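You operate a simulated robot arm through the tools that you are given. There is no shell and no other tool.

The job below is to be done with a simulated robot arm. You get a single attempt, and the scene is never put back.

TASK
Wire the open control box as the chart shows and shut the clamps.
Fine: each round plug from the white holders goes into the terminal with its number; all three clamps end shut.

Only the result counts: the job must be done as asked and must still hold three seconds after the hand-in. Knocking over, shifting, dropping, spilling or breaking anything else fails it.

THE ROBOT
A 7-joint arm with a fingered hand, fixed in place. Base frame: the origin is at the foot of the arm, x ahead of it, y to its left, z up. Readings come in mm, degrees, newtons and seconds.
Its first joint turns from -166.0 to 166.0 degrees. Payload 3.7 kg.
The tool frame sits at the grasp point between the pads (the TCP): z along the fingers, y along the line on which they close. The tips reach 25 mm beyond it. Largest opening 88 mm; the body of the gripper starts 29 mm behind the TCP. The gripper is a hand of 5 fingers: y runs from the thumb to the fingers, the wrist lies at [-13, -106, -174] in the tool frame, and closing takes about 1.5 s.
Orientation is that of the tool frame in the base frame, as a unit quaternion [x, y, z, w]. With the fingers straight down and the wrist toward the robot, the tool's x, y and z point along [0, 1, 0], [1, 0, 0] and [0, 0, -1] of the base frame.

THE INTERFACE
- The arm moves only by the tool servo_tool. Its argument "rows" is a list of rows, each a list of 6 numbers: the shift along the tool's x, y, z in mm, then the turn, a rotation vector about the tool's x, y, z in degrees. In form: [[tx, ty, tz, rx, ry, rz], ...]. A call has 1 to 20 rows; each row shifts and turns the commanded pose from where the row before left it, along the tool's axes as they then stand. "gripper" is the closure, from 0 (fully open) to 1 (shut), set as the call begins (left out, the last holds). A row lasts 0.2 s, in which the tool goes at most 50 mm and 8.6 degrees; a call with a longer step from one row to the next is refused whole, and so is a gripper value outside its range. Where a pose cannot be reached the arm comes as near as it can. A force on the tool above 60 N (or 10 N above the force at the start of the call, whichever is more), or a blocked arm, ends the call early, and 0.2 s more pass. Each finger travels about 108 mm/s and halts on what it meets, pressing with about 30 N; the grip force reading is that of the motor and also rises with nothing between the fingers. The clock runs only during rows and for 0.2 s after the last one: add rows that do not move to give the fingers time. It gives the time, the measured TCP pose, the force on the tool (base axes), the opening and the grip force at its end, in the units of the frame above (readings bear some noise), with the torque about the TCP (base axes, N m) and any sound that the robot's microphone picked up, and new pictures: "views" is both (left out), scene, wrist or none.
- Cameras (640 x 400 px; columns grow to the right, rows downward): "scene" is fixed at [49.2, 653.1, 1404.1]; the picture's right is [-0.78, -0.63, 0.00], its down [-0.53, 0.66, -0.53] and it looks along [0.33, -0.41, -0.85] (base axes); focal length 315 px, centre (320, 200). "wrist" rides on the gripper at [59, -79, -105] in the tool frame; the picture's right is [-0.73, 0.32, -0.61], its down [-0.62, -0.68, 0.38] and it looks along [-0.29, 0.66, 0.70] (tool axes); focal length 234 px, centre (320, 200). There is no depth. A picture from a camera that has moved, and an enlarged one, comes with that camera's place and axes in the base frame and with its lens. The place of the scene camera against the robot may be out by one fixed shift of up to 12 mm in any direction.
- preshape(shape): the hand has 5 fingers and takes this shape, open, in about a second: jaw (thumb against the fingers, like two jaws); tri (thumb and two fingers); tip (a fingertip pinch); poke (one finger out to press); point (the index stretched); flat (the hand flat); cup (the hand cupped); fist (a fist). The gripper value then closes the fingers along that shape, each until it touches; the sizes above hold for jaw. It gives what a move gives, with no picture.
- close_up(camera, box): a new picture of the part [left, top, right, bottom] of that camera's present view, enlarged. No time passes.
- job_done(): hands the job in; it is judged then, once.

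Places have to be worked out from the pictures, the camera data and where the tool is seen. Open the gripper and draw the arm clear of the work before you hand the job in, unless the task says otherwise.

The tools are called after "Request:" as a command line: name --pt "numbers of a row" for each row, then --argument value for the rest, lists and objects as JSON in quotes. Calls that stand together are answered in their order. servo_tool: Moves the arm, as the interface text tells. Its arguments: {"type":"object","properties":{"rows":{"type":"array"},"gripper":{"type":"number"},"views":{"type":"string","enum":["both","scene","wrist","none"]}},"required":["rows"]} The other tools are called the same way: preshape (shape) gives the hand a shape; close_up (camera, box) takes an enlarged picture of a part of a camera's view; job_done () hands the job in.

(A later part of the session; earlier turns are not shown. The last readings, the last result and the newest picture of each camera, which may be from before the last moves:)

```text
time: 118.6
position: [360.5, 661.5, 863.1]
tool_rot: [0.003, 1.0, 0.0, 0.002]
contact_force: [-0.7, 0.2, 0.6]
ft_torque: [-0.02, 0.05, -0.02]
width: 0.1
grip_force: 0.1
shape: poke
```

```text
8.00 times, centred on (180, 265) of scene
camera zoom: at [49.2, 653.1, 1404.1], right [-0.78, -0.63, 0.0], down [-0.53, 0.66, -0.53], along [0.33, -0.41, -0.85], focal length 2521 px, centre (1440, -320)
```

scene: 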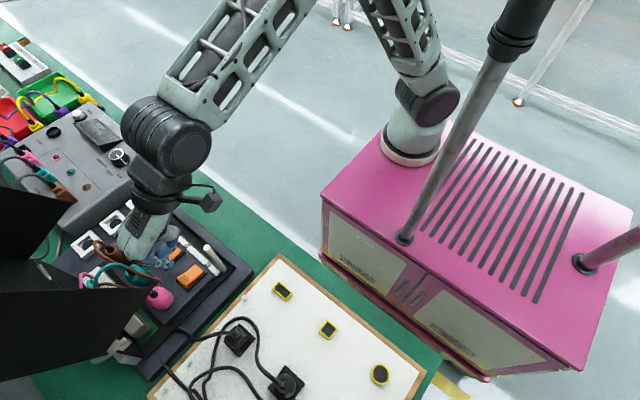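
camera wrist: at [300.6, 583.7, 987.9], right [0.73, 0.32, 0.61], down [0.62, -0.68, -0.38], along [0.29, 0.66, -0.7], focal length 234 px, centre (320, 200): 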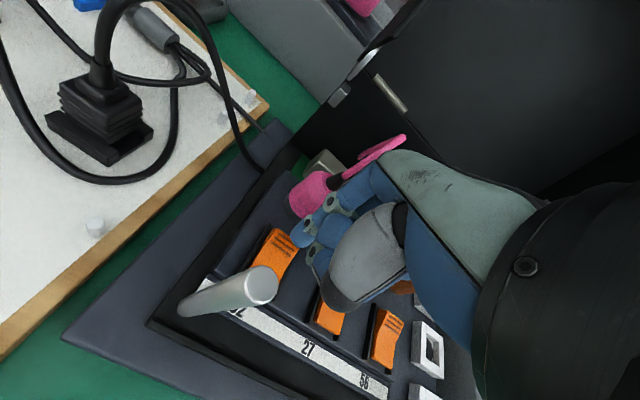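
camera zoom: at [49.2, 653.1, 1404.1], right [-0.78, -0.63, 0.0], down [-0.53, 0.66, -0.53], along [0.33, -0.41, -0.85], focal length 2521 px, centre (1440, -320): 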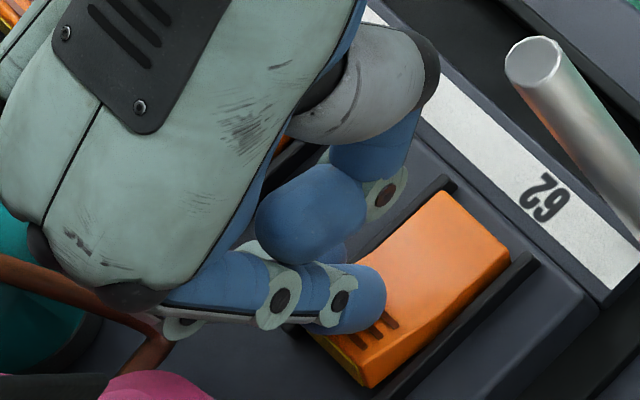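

Still no contact. I continue downward in small steps.

Request:
servo_tool --pt "0 0 1.5 0 0 0" --pt "0 0 1.5 0 0 0" --pt "0 0 1.5 0 0 0" --pt "0 0 0 0 0 0" --views "none"

Request:
servo_tool --pt "0 0 1.5 0 0 0" --pt "0 0 1.5 0 0 0" --pt "0 0 0 0 0 0" --views "none"

Request:
close_up --camera "wrist" --box '[220, 180, 360, 290]'

Request:
close_up --camera "scene" --box '[150, 240, 210, 290]'

```text
time: 119.6
position: [359.8, 662.0, 859.1]
tool_rot: [0.003, 1.0, 0.0, 0.001]
contact_force: [-0.2, 1.6, 4.0]
ft_torque: [0.05, -0.06, -0.02]
width: 0.0
grip_force: 0.0
shape: poke
```

```text
time: 120.4
position: [359.6, 663.4, 857.7]
tool_rot: [0.002, 1.0, 0.002, 0.001]
contact_force: [2.1, 6.6, 26.6]
ft_torque: [0.14, -0.14, 0.06]
width: 0.1
grip_force: 0.0
shape: poke
```

```text
3.64 times, centred on (290, 235) of wrist
camera zoom: at [301.0, 584.7, 964.5], right [0.73, 0.32, 0.61], down [0.62, -0.68, -0.39], along [0.29, 0.66, -0.69], focal length 852 px, centre (429, 73)
```

zoom: 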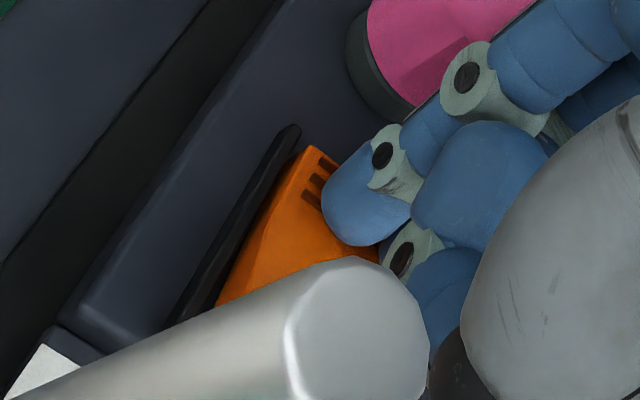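

```text
8.00 times, centred on (180, 265) of scene
camera zoom: at [49.2, 653.1, 1404.1], right [-0.78, -0.63, 0.0], down [-0.53, 0.66, -0.53], along [0.33, -0.41, -0.85], focal length 2521 px, centre (1440, -320)
```

zoom: 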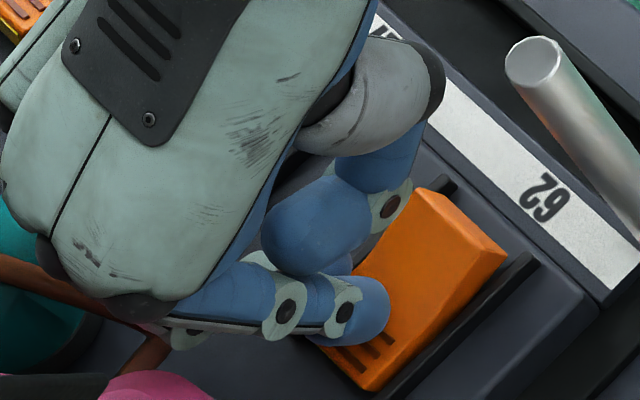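

The lever has rocked: its ridged end is down and the far end came up, at 27 N. I press slightly more to be sure it has latched, then lift and inspect.

Request:
servo_tool --pt "0 0 1 0 0 0" --pt "0 0 0.8 0 0 0" --pt "0 0 0 0 0 0" --views "none"

Request:
servo_tool --pt "0 0 -5 0 0 0" --pt "0 0 -15 0 0 0" --pt "0 0 -20 0 0 0" --pt "0 0 -20 0 0 0" --pt "0 -25 -15 0 0 0" --pt "0 -25 -5 0 0 0" --pt "0 0 0 0 0 0" --views "both"

Request:
close_up --camera "scene" --box '[120, 210, 220, 300]'

Request:
close_up --camera "wrist" --box '[200, 140, 360, 280]'

```text
time: 121.2
position: [360.5, 663.8, 858.3]
tool_rot: [0.002, 1.0, 0.002, 0.001]
contact_force: [2.2, 15.5, 40.1]
ft_torque: [0.28, -0.19, 0.08]
width: 0.0
grip_force: 0.0
shape: poke
```

```text
time: 122.8
position: [359.5, 612.5, 934.9]
tool_rot: [0.002, 1.0, 0.0, 0.001]
contact_force: [1.1, -0.8, 0.7]
ft_torque: [0.01, -0.03, 0.01]
width: 0.2
grip_force: 0.1
shape: poke
camera wrist: at [300.8, 534.5, 1040.4], right [0.73, 0.32, 0.61], down [0.62, -0.68, -0.38], along [0.29, 0.66, -0.7], focal length 234 px, centre (320, 200)
```

scene: 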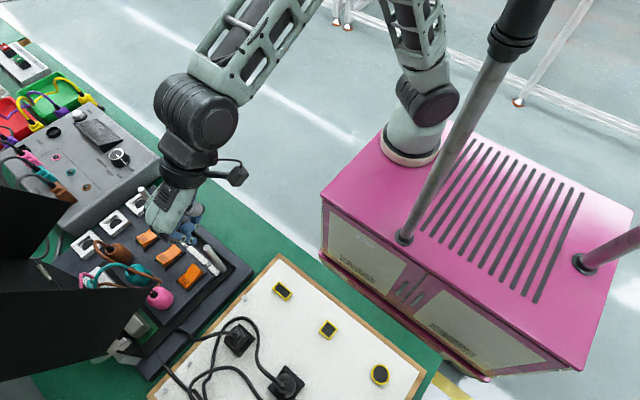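
wrist: 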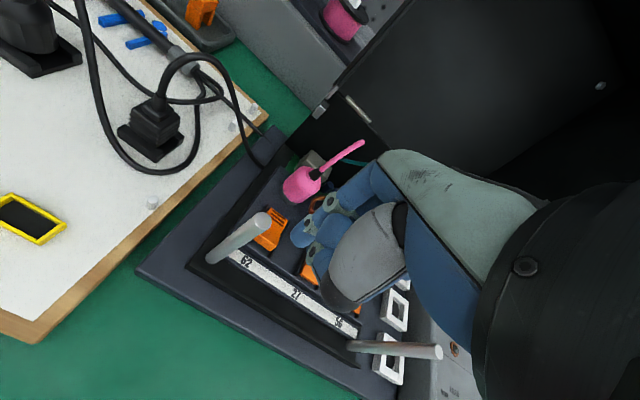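

```text
4.44 times, centred on (170, 255) of scene
camera zoom: at [49.2, 653.1, 1404.1], right [-0.78, -0.63, 0.0], down [-0.53, 0.66, -0.53], along [0.33, -0.41, -0.85], focal length 1401 px, centre (987, -44)
```

zoom: 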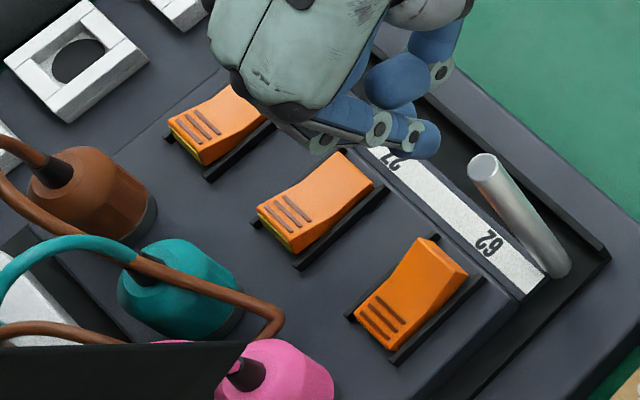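

```text
2.86 times, centred on (280, 210) of wrist
camera zoom: at [300.8, 534.5, 1040.4], right [0.73, 0.32, 0.61], down [0.62, -0.68, -0.38], along [0.29, 0.66, -0.7], focal length 669 px, centre (434, 171)
```

zoom: 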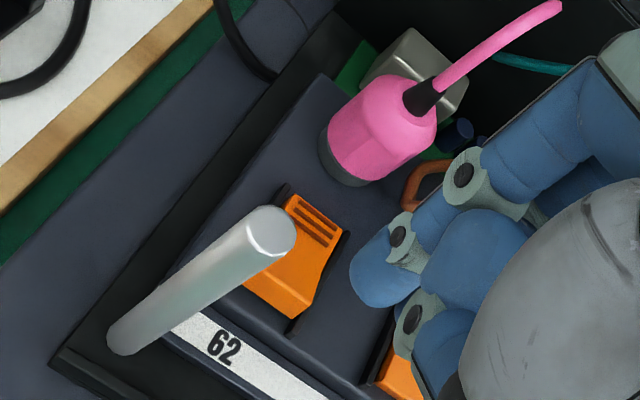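

Clamp 62 has flipped and stays down, and the yellow is hidden now. I do clamp 27 the same way, one terminal spacing further in x.

Request:
servo_tool --pt "-31.9 25 5 0 0 0" --pt "-31.9 25 5 0 0 0" --pt "0 0 20 0 0 0" --pt "0 0 20 0 0 0" --pt "0 0 0 0 0 0" --views "wrist"

Request:
close_up --camera "wrist" --box '[220, 180, 360, 290]'

Request:
close_up --camera "scene" --box '[130, 220, 200, 280]'

```text
time: 124.0
position: [424.0, 662.1, 884.8]
tool_rot: [0.001, 1.0, 0.0, 0.001]
contact_force: [-0.4, 0.5, -0.7]
ft_torque: [0.01, -0.01, 0.0]
width: 0.0
grip_force: 0.2
shape: poke
camera wrist: at [365.1, 584.3, 990.6], right [0.73, 0.32, 0.61], down [0.62, -0.68, -0.38], along [0.29, 0.66, -0.7], focal length 234 px, centre (320, 200)
```

wrist: 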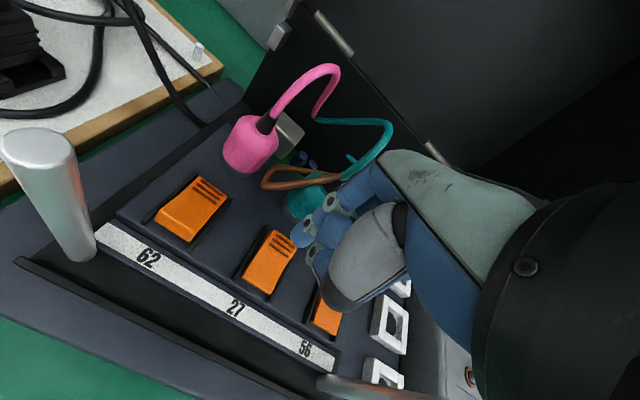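

```text
3.64 times, centred on (290, 235) of wrist
camera zoom: at [365.1, 584.3, 990.6], right [0.73, 0.32, 0.61], down [0.62, -0.68, -0.38], along [0.29, 0.66, -0.7], focal length 852 px, centre (429, 73)
```

zoom: 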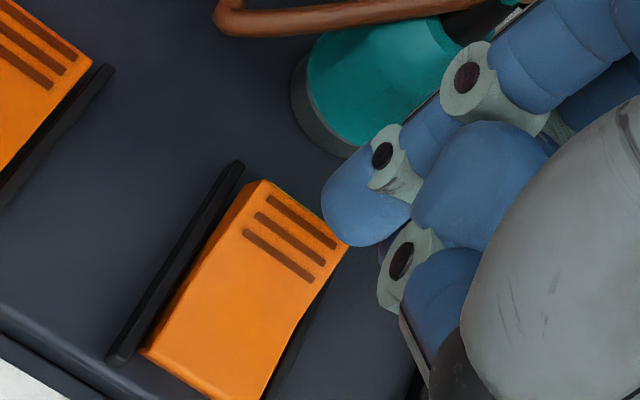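

```text
6.67 times, centred on (165, 250) of scene
camera zoom: at [49.2, 653.1, 1404.1], right [-0.78, -0.63, 0.0], down [-0.53, 0.66, -0.53], along [0.33, -0.41, -0.85], focal length 2101 px, centre (1353, -133)
```

zoom: 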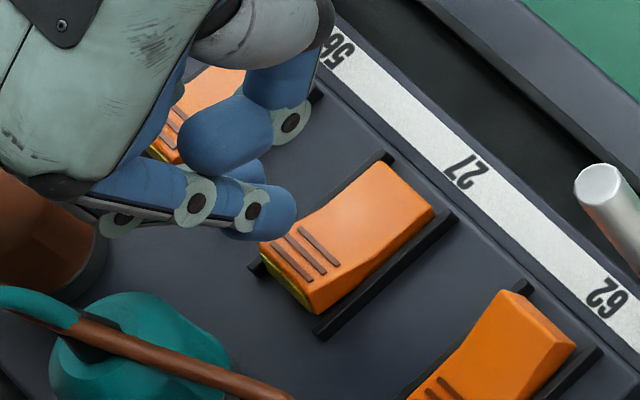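

The geometry is the same as for clamp 62. I descend and press.

Request:
servo_tool --pt "0 0 10 0 0 0" --pt "0 0 8 0 0 0" --pt "0 0 4 0 0 0" --pt "0 0 2 0 0 0" --pt "0 0 1.5 0 0 0" --pt "0 0 0 0 0 0" --views "none"

Request:
servo_tool --pt "0 0 1.5 0 0 0" --pt "0 0 1.5 0 0 0" --pt "0 0 0 0 0 0" --views "none"

Request:
close_up --camera "scene" --box '[130, 220, 200, 280]'

```text
time: 125.4
position: [424.3, 662.2, 861.4]
tool_rot: [0.002, 1.0, 0.0, 0.001]
contact_force: [1.1, 2.8, 5.0]
ft_torque: [0.05, -0.04, 0.03]
width: 0.0
grip_force: 0.0
shape: poke
```

```text
time: 126.2
position: [424.6, 662.6, 859.4]
tool_rot: [0.002, 1.0, 0.002, 0.002]
contact_force: [3.9, 11.4, 29.4]
ft_torque: [0.18, -0.2, 0.08]
width: 0.0
grip_force: 0.1
shape: poke
```

```text
6.67 times, centred on (165, 250) of scene
camera zoom: at [49.2, 653.1, 1404.1], right [-0.78, -0.63, 0.0], down [-0.53, 0.66, -0.53], along [0.33, -0.41, -0.85], focal length 2101 px, centre (1353, -133)
```

zoom: 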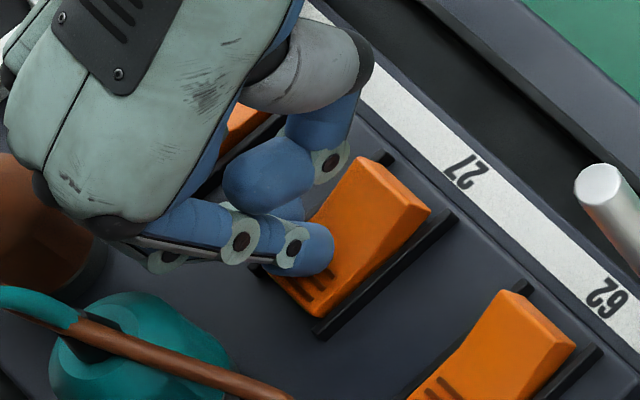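

Clamp 27 has rocked too (29 N). I press to about 40 N, then lift and move over toward clamp 56.

Request:
servo_tool --pt "0 0 1 0 0 0" --pt "0 0 0.6 0 0 0" --pt "0 0 0 0 0 0" --views "none"

Request:
servo_tool --pt "0 0 -5 0 0 0" --pt "0 0 -15 0 0 0" --pt "0 0 -20 0 0 0" --pt "0 0 -20 0 0 0" --pt "0 -25 -15 0 0 0" --pt "0 0 0 0 0 0" --views "both"

Request:
close_up --camera "scene" --box '[110, 210, 220, 300]'

Request:
close_up --camera "wrist" --box '[200, 160, 380, 320]'

```text
time: 127.0
position: [423.6, 662.5, 857.2]
tool_rot: [0.003, 1.0, 0.003, 0.002]
contact_force: [2.9, 15.8, 42.6]
ft_torque: [0.31, -0.19, 0.1]
width: 0.0
grip_force: 0.0
shape: poke
```

```text
time: 128.4
position: [424.4, 635.9, 929.9]
tool_rot: [0.001, 1.0, -0.001, 0.001]
contact_force: [-0.5, -0.6, -0.4]
ft_torque: [-0.01, 0.04, -0.01]
width: 0.1
grip_force: 0.1
shape: poke
camera wrist: at [365.7, 558.4, 1035.6], right [0.73, 0.32, 0.61], down [0.62, -0.68, -0.38], along [0.29, 0.66, -0.7], focal length 234 px, centre (320, 200)
```

scene: 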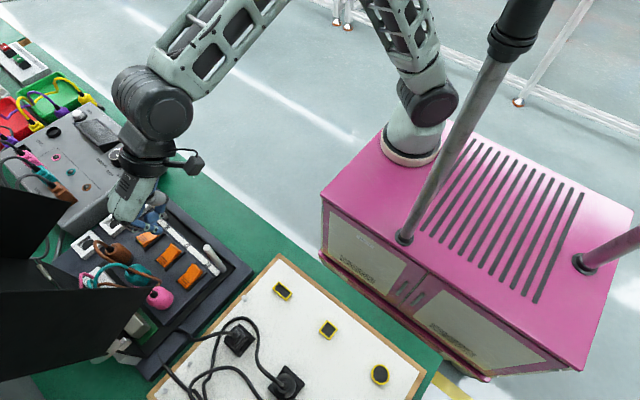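
wrist: 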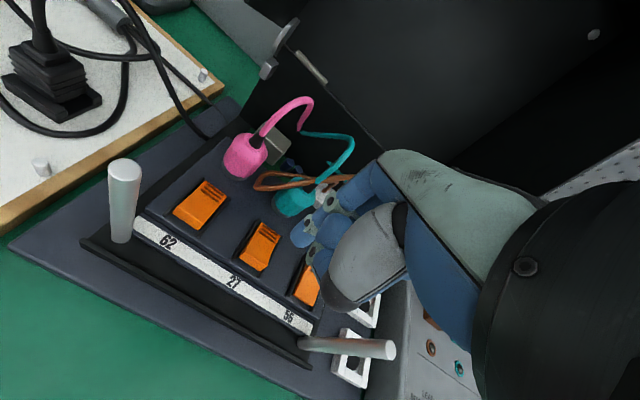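

```text
4.44 times, centred on (165, 255) of scene
camera zoom: at [49.2, 653.1, 1404.1], right [-0.78, -0.63, 0.0], down [-0.53, 0.66, -0.53], along [0.33, -0.41, -0.85], focal length 1401 px, centre (1009, -44)
```

zoom: 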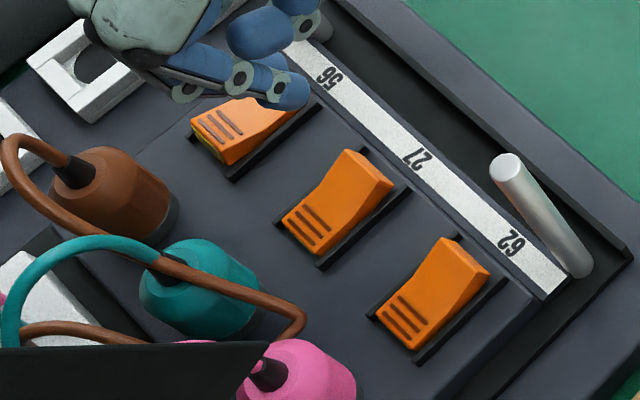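

```text
2.50 times, centred on (290, 240) of wrist
camera zoom: at [365.7, 558.4, 1035.6], right [0.73, 0.32, 0.61], down [0.62, -0.68, -0.38], along [0.29, 0.66, -0.7], focal length 585 px, centre (395, 100)
```

zoom: 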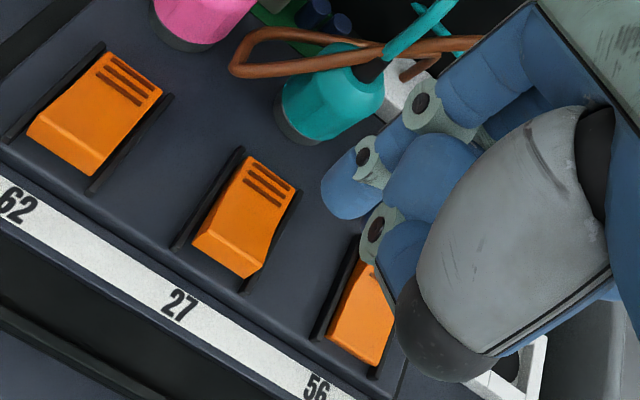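

Both are shut. I zoom in to compare clamp 27 with 62, in case 27 isn't fully down.

Request:
close_up --camera "scene" --box '[145, 230, 205, 275]'

```text
8.89 times, centred on (175, 252) of scene
camera zoom: at [49.2, 653.1, 1404.1], right [-0.78, -0.63, 0.0], down [-0.53, 0.66, -0.53], along [0.33, -0.41, -0.85], focal length 2801 px, centre (1609, -267)
```

zoom: 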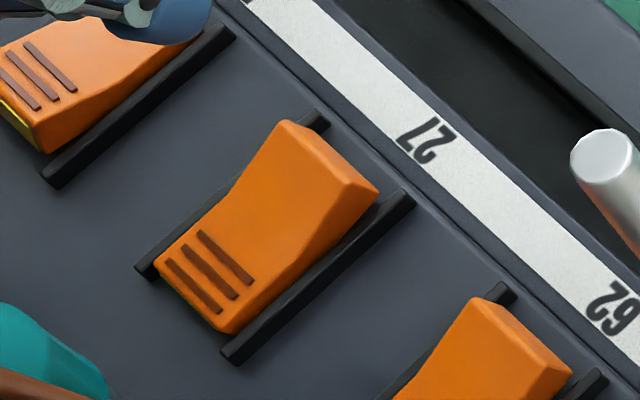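

Request:
close_up --camera "scene" --box '[160, 245, 220, 290]'

```text
8.89 times, centred on (190, 268) of scene
camera zoom: at [49.2, 653.1, 1404.1], right [-0.78, -0.63, 0.0], down [-0.53, 0.66, -0.53], along [0.33, -0.41, -0.85], focal length 2801 px, centre (1476, -400)
```

zoom: 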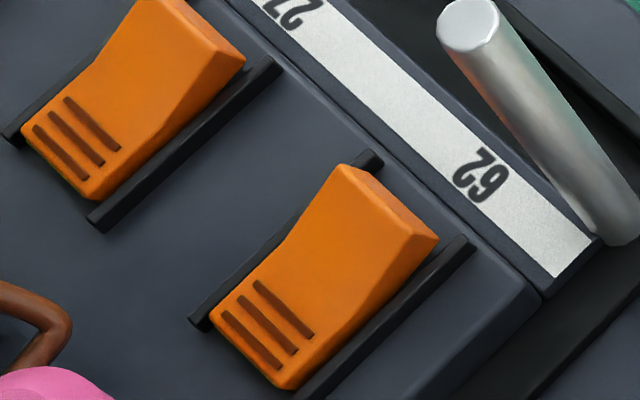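

Request:
close_up --camera "scene" --box '[155, 250, 179, 268]'

Request:
close_up --camera "scene" --box '[173, 270, 197, 288]'

```text
16.00 times, centred on (167, 259) of scene
camera zoom: at [49.2, 653.1, 1404.1], right [-0.78, -0.63, 0.0], down [-0.53, 0.66, -0.53], along [0.33, -0.41, -0.85], focal length 5042 px, centre (2768, -744)
```

zoom: 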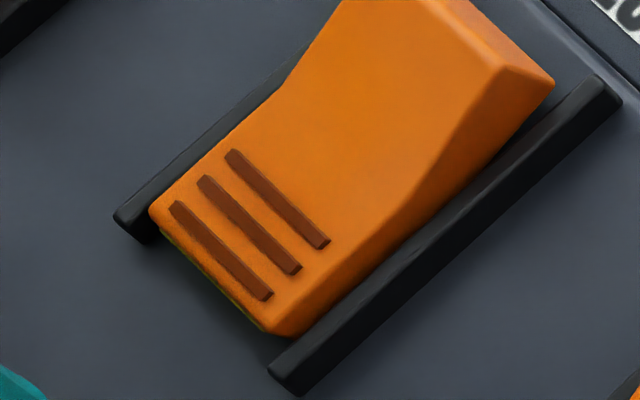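

```text
16.00 times, centred on (185, 279) of scene
camera zoom: at [49.2, 653.1, 1404.1], right [-0.78, -0.63, 0.0], down [-0.53, 0.66, -0.53], along [0.33, -0.41, -0.85], focal length 5042 px, centre (2480, -1064)
```

zoom: 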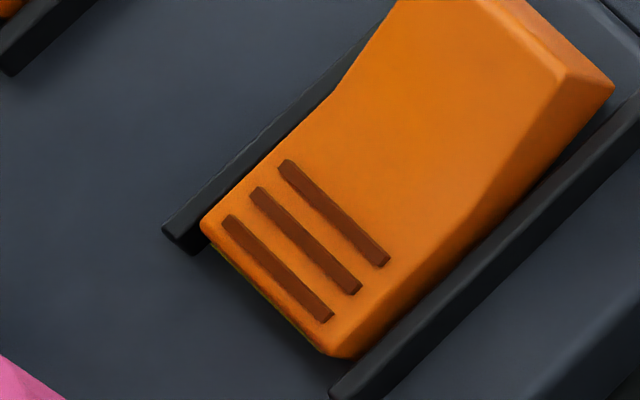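

Both levers show the same thin line, so both are fully shut. For clamp 56 the post would sit under the hand in this orientation, so I rise, turn the hand to az 20° (its side stays clear of the post and the brown plug), and move over.

Request:
servo_tool --pt "0 0 -25 0 0 0" --pt "0 0 0 0 0 7.78" --pt "0 0 0 0 0 7.78" --pt "0 0 0 0 0 7.78" --pt "0 0 0 0 0 7.78" --pt "0 0 0 0 0 7.78" --pt "0 0 0 0 0 7.78" --pt "0 0 0 0 0 7.78" --pt "0 0 0 0 0 7.78" --pt "0 0 0 0 0 7.76" --pt "0 0 0 0 0 0" --views "both"

Request:
close_up --camera "wrist" --box '[160, 120, 400, 320]'

Request:
close_up --camera "scene" --box '[90, 160, 220, 280]'

```text
time: 130.8
position: [424.3, 636.6, 955.2]
tool_rot: [0.576, 0.817, 0.0, 0.001]
contact_force: [-0.7, 0.5, 0.1]
ft_torque: [0.02, 0.0, -0.02]
width: 0.0
grip_force: 0.1
shape: poke
camera wrist: at [329.9, 666.2, 1060.6], right [0.55, -0.58, 0.61], down [-0.43, -0.82, -0.38], along [0.72, -0.05, -0.69], focal length 234 px, centre (320, 200)
```

scene: 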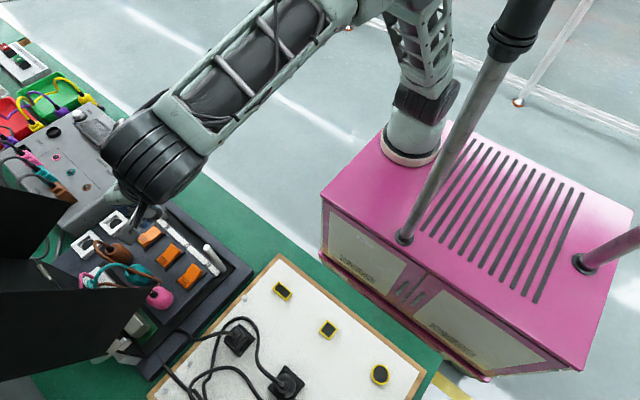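
wrist: 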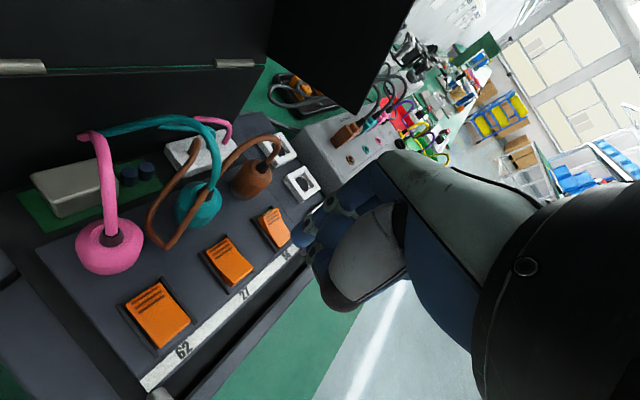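

```text
2.00 times, centred on (280, 220) of wrist
camera zoom: at [329.9, 666.2, 1060.6], right [0.55, -0.58, 0.61], down [-0.43, -0.82, -0.38], along [0.72, -0.05, -0.69], focal length 468 px, centre (400, 160)
```

zoom: 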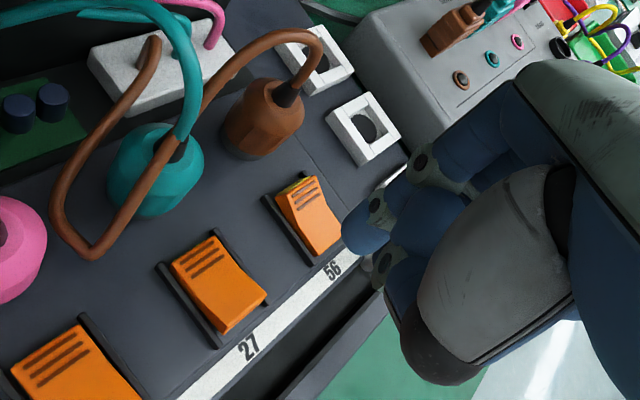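

```text
3.33 times, centred on (155, 220) of scene
camera zoom: at [49.2, 653.1, 1404.1], right [-0.78, -0.63, 0.0], down [-0.53, 0.66, -0.53], along [0.33, -0.41, -0.85], focal length 1050 px, centre (870, 133)
```

zoom: 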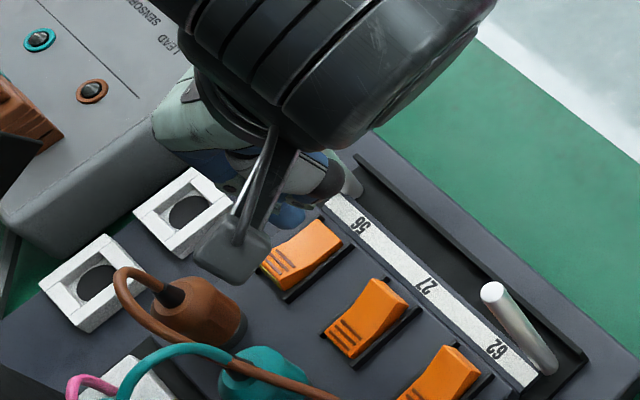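

Clamp 56's ridges measure [478, 668]. I move the fingertip over them at z≈930.

Request:
servo_tool --pt "2.3 27.9 5 0 0 0" --pt "2.3 27.9 10 0 0 0" --pt "0 0 10 0 0 0" --pt "0 0 0 0 0 0" --views "both"

Request:
close_up --camera "wrist" --box '[200, 160, 380, 310]'

Request:
close_up --camera "scene" --box '[90, 190, 190, 270]'

```text
time: 131.8
position: [474.9, 659.4, 929.9]
tool_rot: [0.575, 0.818, 0.001, 0.0]
contact_force: [-0.1, -1.1, 0.2]
ft_torque: [0.03, -0.01, -0.03]
width: 0.0
grip_force: 0.1
shape: poke
camera wrist: at [381.7, 689.0, 1035.5], right [0.55, -0.57, 0.61], down [-0.43, -0.82, -0.38], along [0.72, -0.05, -0.69], focal length 234 px, centre (320, 200)
```

scene: 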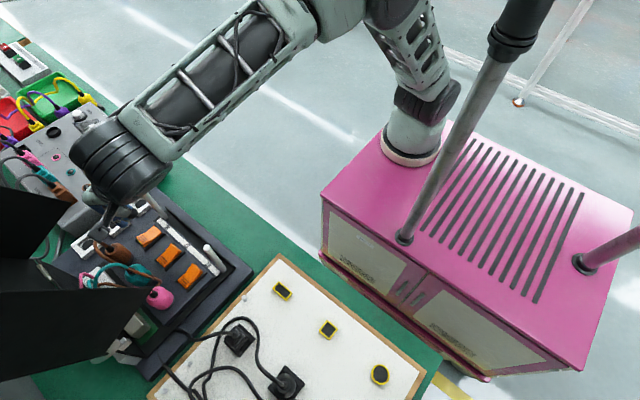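
wrist: 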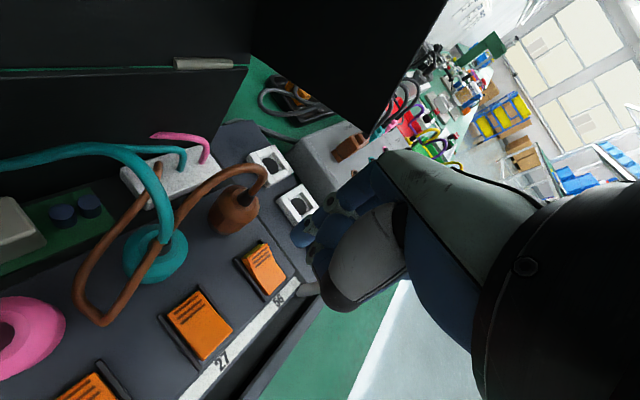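

```text
2.67 times, centred on (290, 235) of wrist
camera zoom: at [381.7, 689.0, 1035.5], right [0.55, -0.57, 0.61], down [-0.43, -0.82, -0.38], along [0.72, -0.05, -0.69], focal length 624 px, centre (400, 107)
```

zoom: 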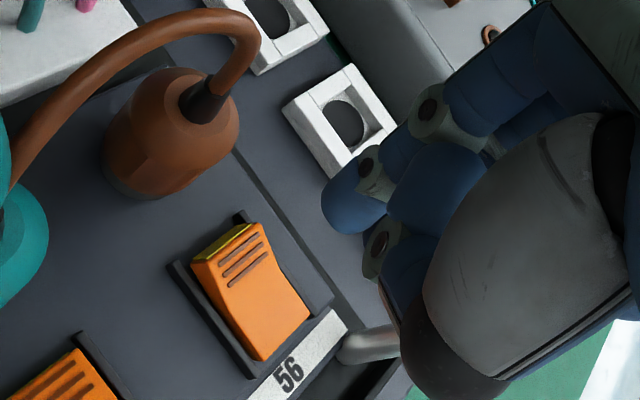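

```text
5.00 times, centred on (140, 230) of scene
camera zoom: at [49.2, 653.1, 1404.1], right [-0.78, -0.63, 0.0], down [-0.53, 0.66, -0.53], along [0.33, -0.41, -0.85], focal length 1576 px, centre (1220, 50)
```

zoom: 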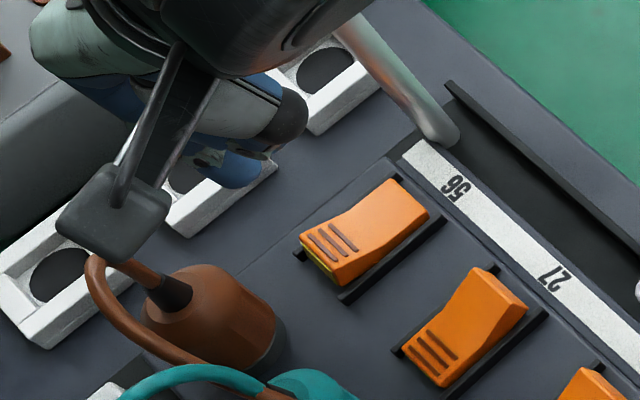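

The tip is over the ridges ([478, 668] against [480, 666]). I descend to z≈884 and check clearance from the post and the brown plug.

Request:
servo_tool --pt "0 0 16 0 0 0" --pt "0 0 16 0 0 0" --pt "0.3 0.5 13 0 0 0" --pt "0 0 0 0 0 0" --views "wrist"

Request:
close_up --camera "wrist" --box '[210, 170, 370, 310]'

Request:
close_up --camera "scene" --box '[100, 190, 180, 260]'

```text
time: 132.8
position: [475.1, 660.2, 884.7]
tool_rot: [0.576, 0.817, 0.001, 0.001]
contact_force: [0.0, 0.6, -0.4]
ft_torque: [-0.01, 0.02, -0.01]
width: 0.0
grip_force: 0.0
shape: poke
camera wrist: at [381.3, 689.3, 989.9], right [0.55, -0.57, 0.61], down [-0.43, -0.82, -0.38], along [0.72, -0.05, -0.69], focal length 234 px, centre (320, 200)
```

wrist: 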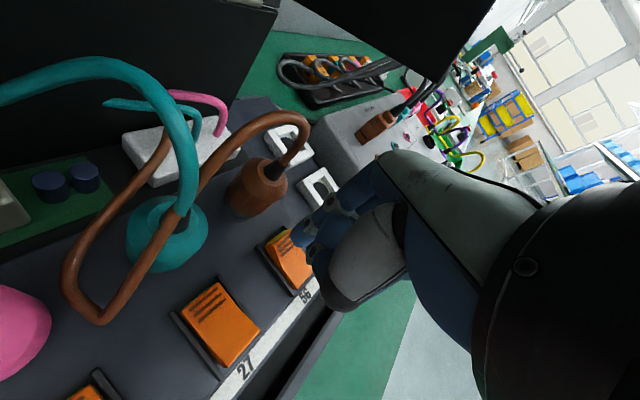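

```text
2.86 times, centred on (290, 240) of wrist
camera zoom: at [381.3, 689.3, 989.9], right [0.55, -0.57, 0.61], down [-0.43, -0.82, -0.38], along [0.72, -0.05, -0.69], focal length 669 px, centre (406, 86)
```

zoom: 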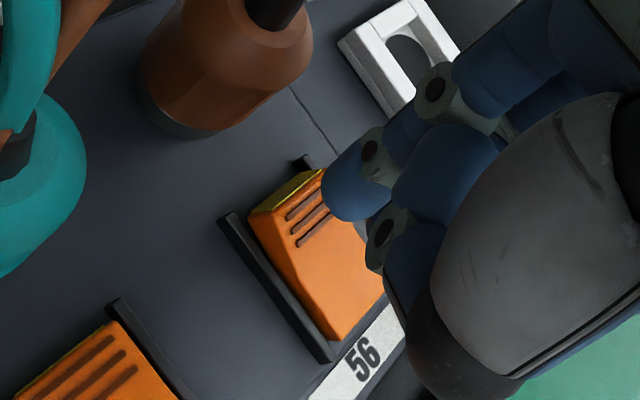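

```text
5.71 times, centred on (140, 225) of scene
camera zoom: at [49.2, 653.1, 1404.1], right [-0.78, -0.63, 0.0], down [-0.53, 0.66, -0.53], along [0.33, -0.41, -0.85], focal length 1801 px, centre (1349, 57)
```

zoom: 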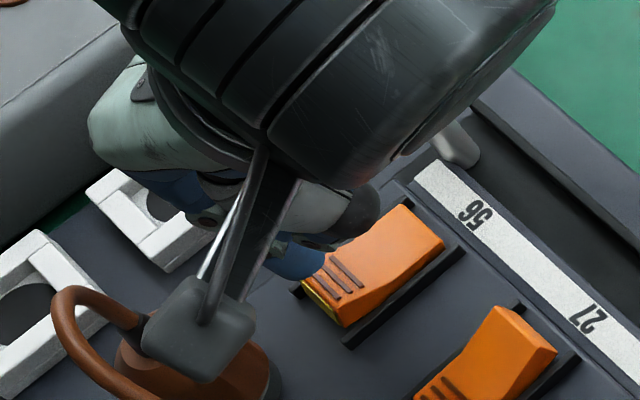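

The tip should land a couple of millimetres nearer to the middle of the ridges. I shift +1.5, −2.3 mm and lower to contact.

Request:
servo_tool --pt "-2.7 0.63 4 0 0 0" --pt "0 0 6 0 0 0" --pt "0 0 6 0 0 0" --pt "0 0 3 0 0 0" --pt "0 0 2 0 0 0" --pt "0 0 0 0 0 0" --views "none"

Request:
close_up --camera "wrist" --box '[210, 170, 370, 310]'

Request:
close_up --camera "scene" --box '[100, 200, 180, 270]'

```text
time: 134.2
position: [477.4, 658.0, 863.8]
tool_rot: [0.575, 0.818, 0.0, 0.001]
contact_force: [-0.6, -0.6, -0.2]
ft_torque: [0.0, 0.03, 0.03]
width: 0.0
grip_force: 0.0
shape: poke
```

```text
2.86 times, centred on (290, 240) of wrist
camera zoom: at [382.5, 687.0, 969.3], right [0.55, -0.57, 0.61], down [-0.43, -0.82, -0.38], along [0.72, -0.05, -0.69], focal length 669 px, centre (406, 86)
```

zoom: 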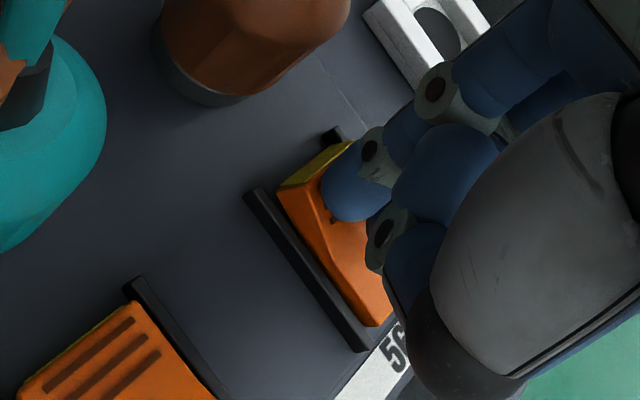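

```text
5.71 times, centred on (140, 235) of scene
camera zoom: at [49.2, 653.1, 1404.1], right [-0.78, -0.63, 0.0], down [-0.53, 0.66, -0.53], along [0.33, -0.41, -0.85], focal length 1801 px, centre (1349, 0)
```

zoom: 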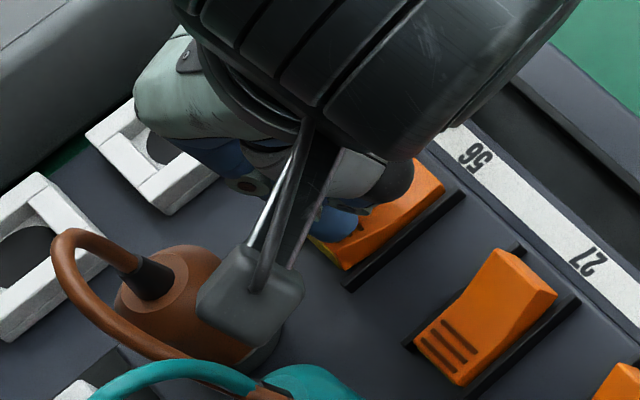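

The tip is on the ridges of clamp 56. I press on in 1.5 mm steps.

Request:
servo_tool --pt "0 0 1.5 0 0 0" --pt "0 0 1.5 0 0 0" --pt "0 0 1.5 0 0 0" --pt "0 0 0 0 0 0" --views "none"

Request:
servo_tool --pt "0 0 1.5 0 0 0" --pt "0 0 1.5 0 0 0" --pt "0 0 0 0 0 0" --views "none"

Request:
close_up --camera "wrist" --box '[210, 170, 370, 310]'

Request:
close_up --camera "scene" --box '[100, 200, 180, 270]'

```text
time: 135.2
position: [477.9, 657.4, 859.8]
tool_rot: [0.575, 0.818, 0.002, 0.0]
contact_force: [1.8, 2.2, 14.2]
ft_torque: [0.04, -0.01, 0.04]
width: 0.0
grip_force: 0.1
shape: poke
```

```text
time: 136.0
position: [476.4, 656.6, 859.4]
tool_rot: [0.577, 0.817, 0.003, 0.0]
contact_force: [4.1, 3.3, 46.6]
ft_torque: [0.0, -0.17, 0.04]
width: 0.2
grip_force: 0.1
shape: poke
```

```text
2.86 times, centred on (290, 240) of wrist
camera zoom: at [382.7, 686.6, 966.2], right [0.55, -0.58, 0.61], down [-0.43, -0.81, -0.39], along [0.72, -0.05, -0.69], focal length 669 px, centre (406, 86)
```

zoom: 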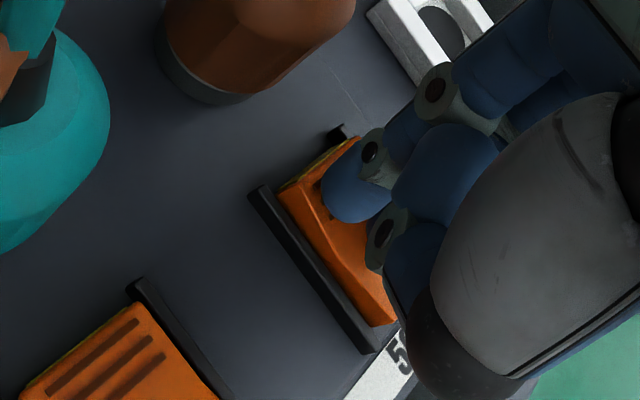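

```text
5.71 times, centred on (140, 235) of scene
camera zoom: at [49.2, 653.1, 1404.1], right [-0.78, -0.63, 0.0], down [-0.53, 0.66, -0.53], along [0.33, -0.41, -0.85], focal length 1801 px, centre (1349, 0)
```

zoom: 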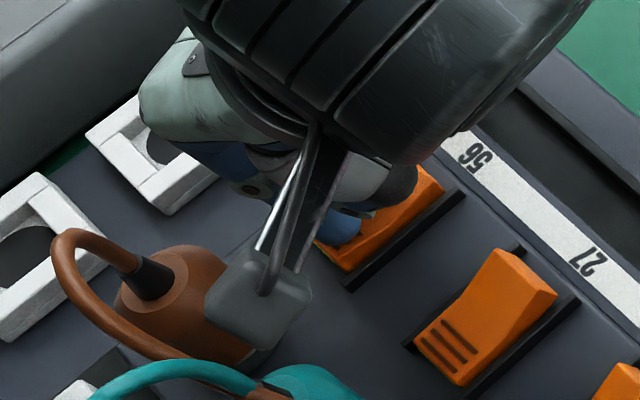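

46.6 N and the lever has gone down. I lift off and inspect all three clamps.

Request:
servo_tool --pt "0 0 -5 0 0 0" --pt "0 0 -15 0 0 0" --pt "0 0 -25 0 0 0" --pt "0 0 -30 0 0 0" --pt "0 0 -30 0 0 0" --pt "-30 -15 -15 0 0 0" --pt "-35 -15 -10 0 0 0" --pt "-35 -15 -10 0 0 0" --pt "0 0 0 0 0 0" --views "both"

Request:
close_up --camera "scene" --box '[110, 210, 220, 300]'

Request:
close_up --camera "scene" --box '[135, 225, 165, 250]'

```text
time: 138.0
position: [467.0, 547.7, 996.5]
tool_rot: [0.575, 0.818, 0.001, 0.001]
contact_force: [0.1, 0.4, 0.1]
ft_torque: [-0.05, -0.01, 0.05]
width: 0.1
grip_force: 0.2
shape: poke
camera wrist: at [373.4, 577.9, 1101.9], right [0.55, -0.57, 0.61], down [-0.43, -0.82, -0.38], along [0.72, -0.05, -0.69], focal length 234 px, centre (320, 200)
```

scene: 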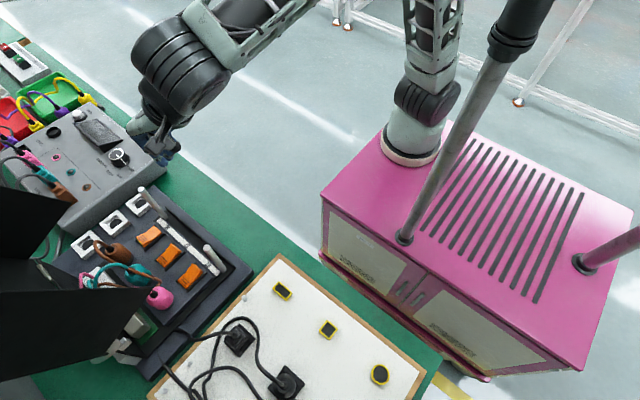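
wrist: 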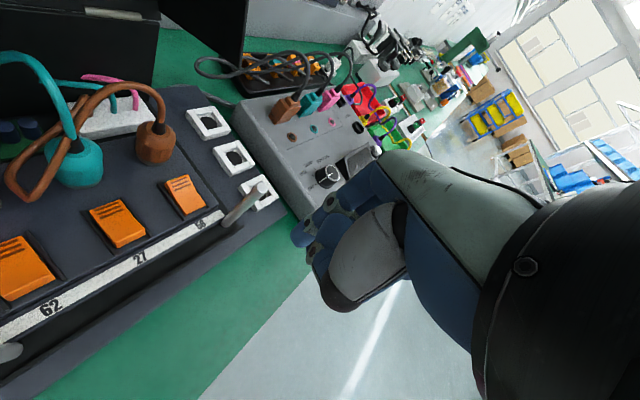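

```text
4.44 times, centred on (165, 255) of scene
camera zoom: at [49.2, 653.1, 1404.1], right [-0.78, -0.63, 0.0], down [-0.53, 0.66, -0.53], along [0.33, -0.41, -0.85], focal length 1401 px, centre (1009, -44)
```

zoom: 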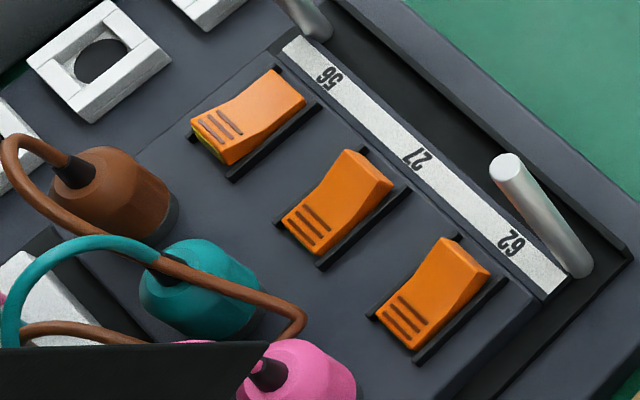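

```text
16.00 times, centred on (150, 238) of scene
camera zoom: at [49.2, 653.1, 1404.1], right [-0.78, -0.63, 0.0], down [-0.53, 0.66, -0.53], along [0.33, -0.41, -0.85], focal length 5042 px, centre (3040, -400)
```

zoom: 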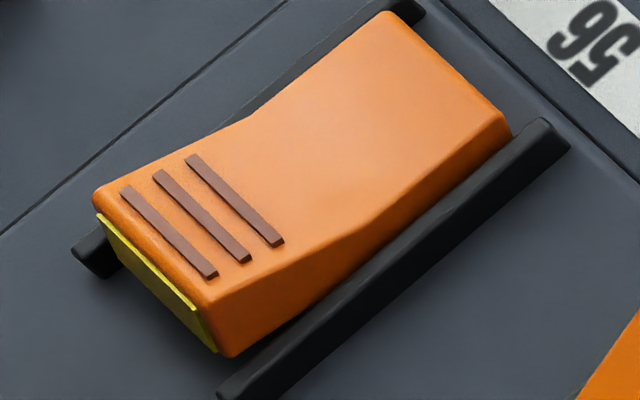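

Clamp 56 sprang back: I pressed about 2 mm too near its pivot. I go back and press nearer the ridged end (tip at y≈670).

Request:
servo_tool --pt "26 11.8 10 0 0 0" --pt "26 11.8 12 0 0 0" --pt "26 11.8 20 0 0 0" --pt "26 11.8 24.5 0 0 0" --pt "0 0 20 0 0 0" --pt "0 0 20 0 0 0" --pt "0 0 15 0 0 0" --pt "0 0 0 0 0 0" --views "wrist"

Request:
close_up --camera "wrist" --box '[210, 170, 370, 310]'

Request:
close_up --camera "scene" --box '[100, 200, 180, 270]'

```text
time: 139.8
position: [477.7, 661.2, 874.2]
tool_rot: [0.576, 0.817, 0.0, 0.0]
contact_force: [-0.8, -0.3, 0.3]
ft_torque: [0.01, -0.04, -0.03]
width: 0.0
grip_force: 0.1
shape: poke
camera wrist: at [383.3, 691.4, 980.6], right [0.55, -0.57, 0.61], down [-0.43, -0.82, -0.38], along [0.72, -0.05, -0.69], focal length 234 px, centre (320, 200)
```

wrist: 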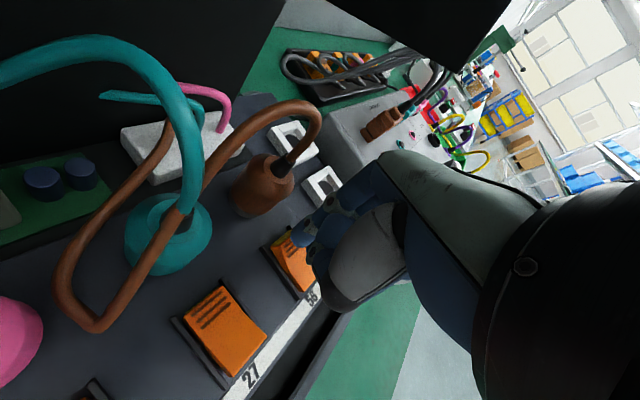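

```text
2.86 times, centred on (290, 240) of wrist
camera zoom: at [383.3, 691.4, 980.6], right [0.55, -0.57, 0.61], down [-0.43, -0.82, -0.38], along [0.72, -0.05, -0.69], focal length 669 px, centre (406, 86)
```

zoom: 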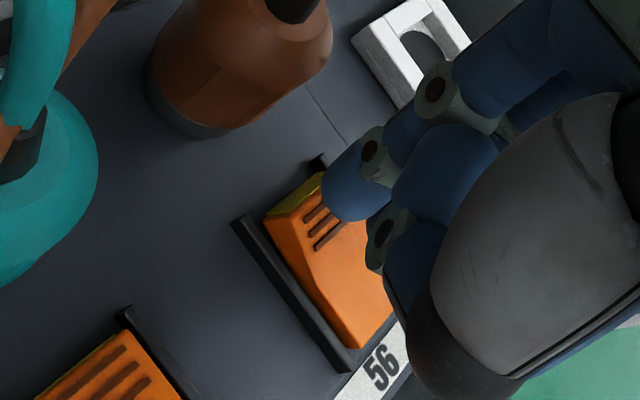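

```text
5.71 times, centred on (140, 235) of scene
camera zoom: at [49.2, 653.1, 1404.1], right [-0.78, -0.63, 0.0], down [-0.53, 0.66, -0.53], along [0.33, -0.41, -0.85], focal length 1801 px, centre (1349, 0)
```

zoom: 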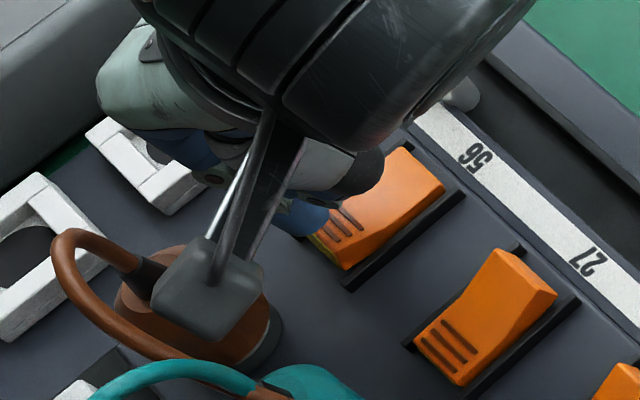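

The tip is nearer the ridged end now. I press down.

Request:
servo_tool --pt "0 0 4 0 0 0" --pt "0 0 4 0 0 0" --pt "0 0 3 0 0 0" --pt "0 0 2 0 0 0" --pt "0 0 1.5 0 0 0" --pt "0 0 0 0 0 0" --views "none"

Request:
servo_tool --pt "0 0 1.5 0 0 0" --pt "0 0 1.5 0 0 0" --pt "0 0 0 0 0 0" --views "none"

Request:
close_up --camera "wrist" --box '[210, 170, 370, 310]'

Request:
close_up --camera "scene" --box '[100, 200, 180, 270]'

```text
time: 141.2
position: [477.3, 661.9, 860.7]
tool_rot: [0.576, 0.818, 0.0, 0.0]
contact_force: [0.9, 1.0, 7.9]
ft_torque: [-0.01, -0.05, 0.04]
width: 0.2
grip_force: 0.0
shape: poke
```

```text
time: 142.0
position: [477.4, 661.9, 861.4]
tool_rot: [0.575, 0.818, 0.003, 0.0]
contact_force: [4.5, 7.7, 38.1]
ft_torque: [-0.06, -0.17, 0.09]
width: 0.1
grip_force: 0.2
shape: poke
```

```text
2.86 times, centred on (290, 240) of wrist
camera zoom: at [383.5, 691.5, 966.1], right [0.55, -0.58, 0.61], down [-0.43, -0.82, -0.39], along [0.72, -0.05, -0.69], focal length 669 px, centre (406, 86)
```

zoom: 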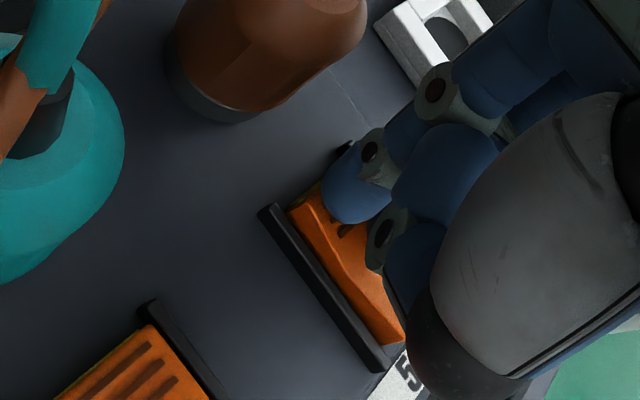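

```text
5.71 times, centred on (140, 235) of scene
camera zoom: at [49.2, 653.1, 1404.1], right [-0.78, -0.63, 0.0], down [-0.53, 0.66, -0.53], along [0.33, -0.41, -0.85], focal length 1801 px, centre (1349, 0)
```

zoom: 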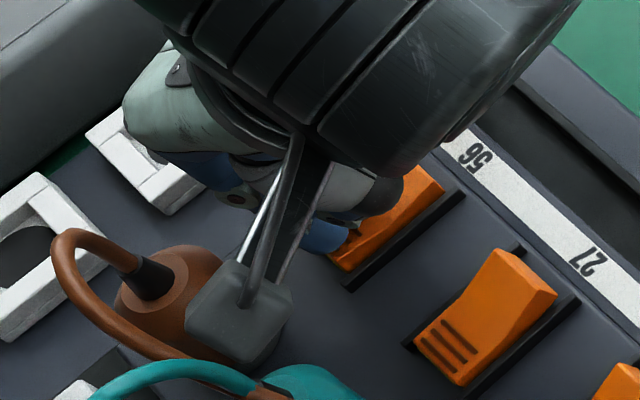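

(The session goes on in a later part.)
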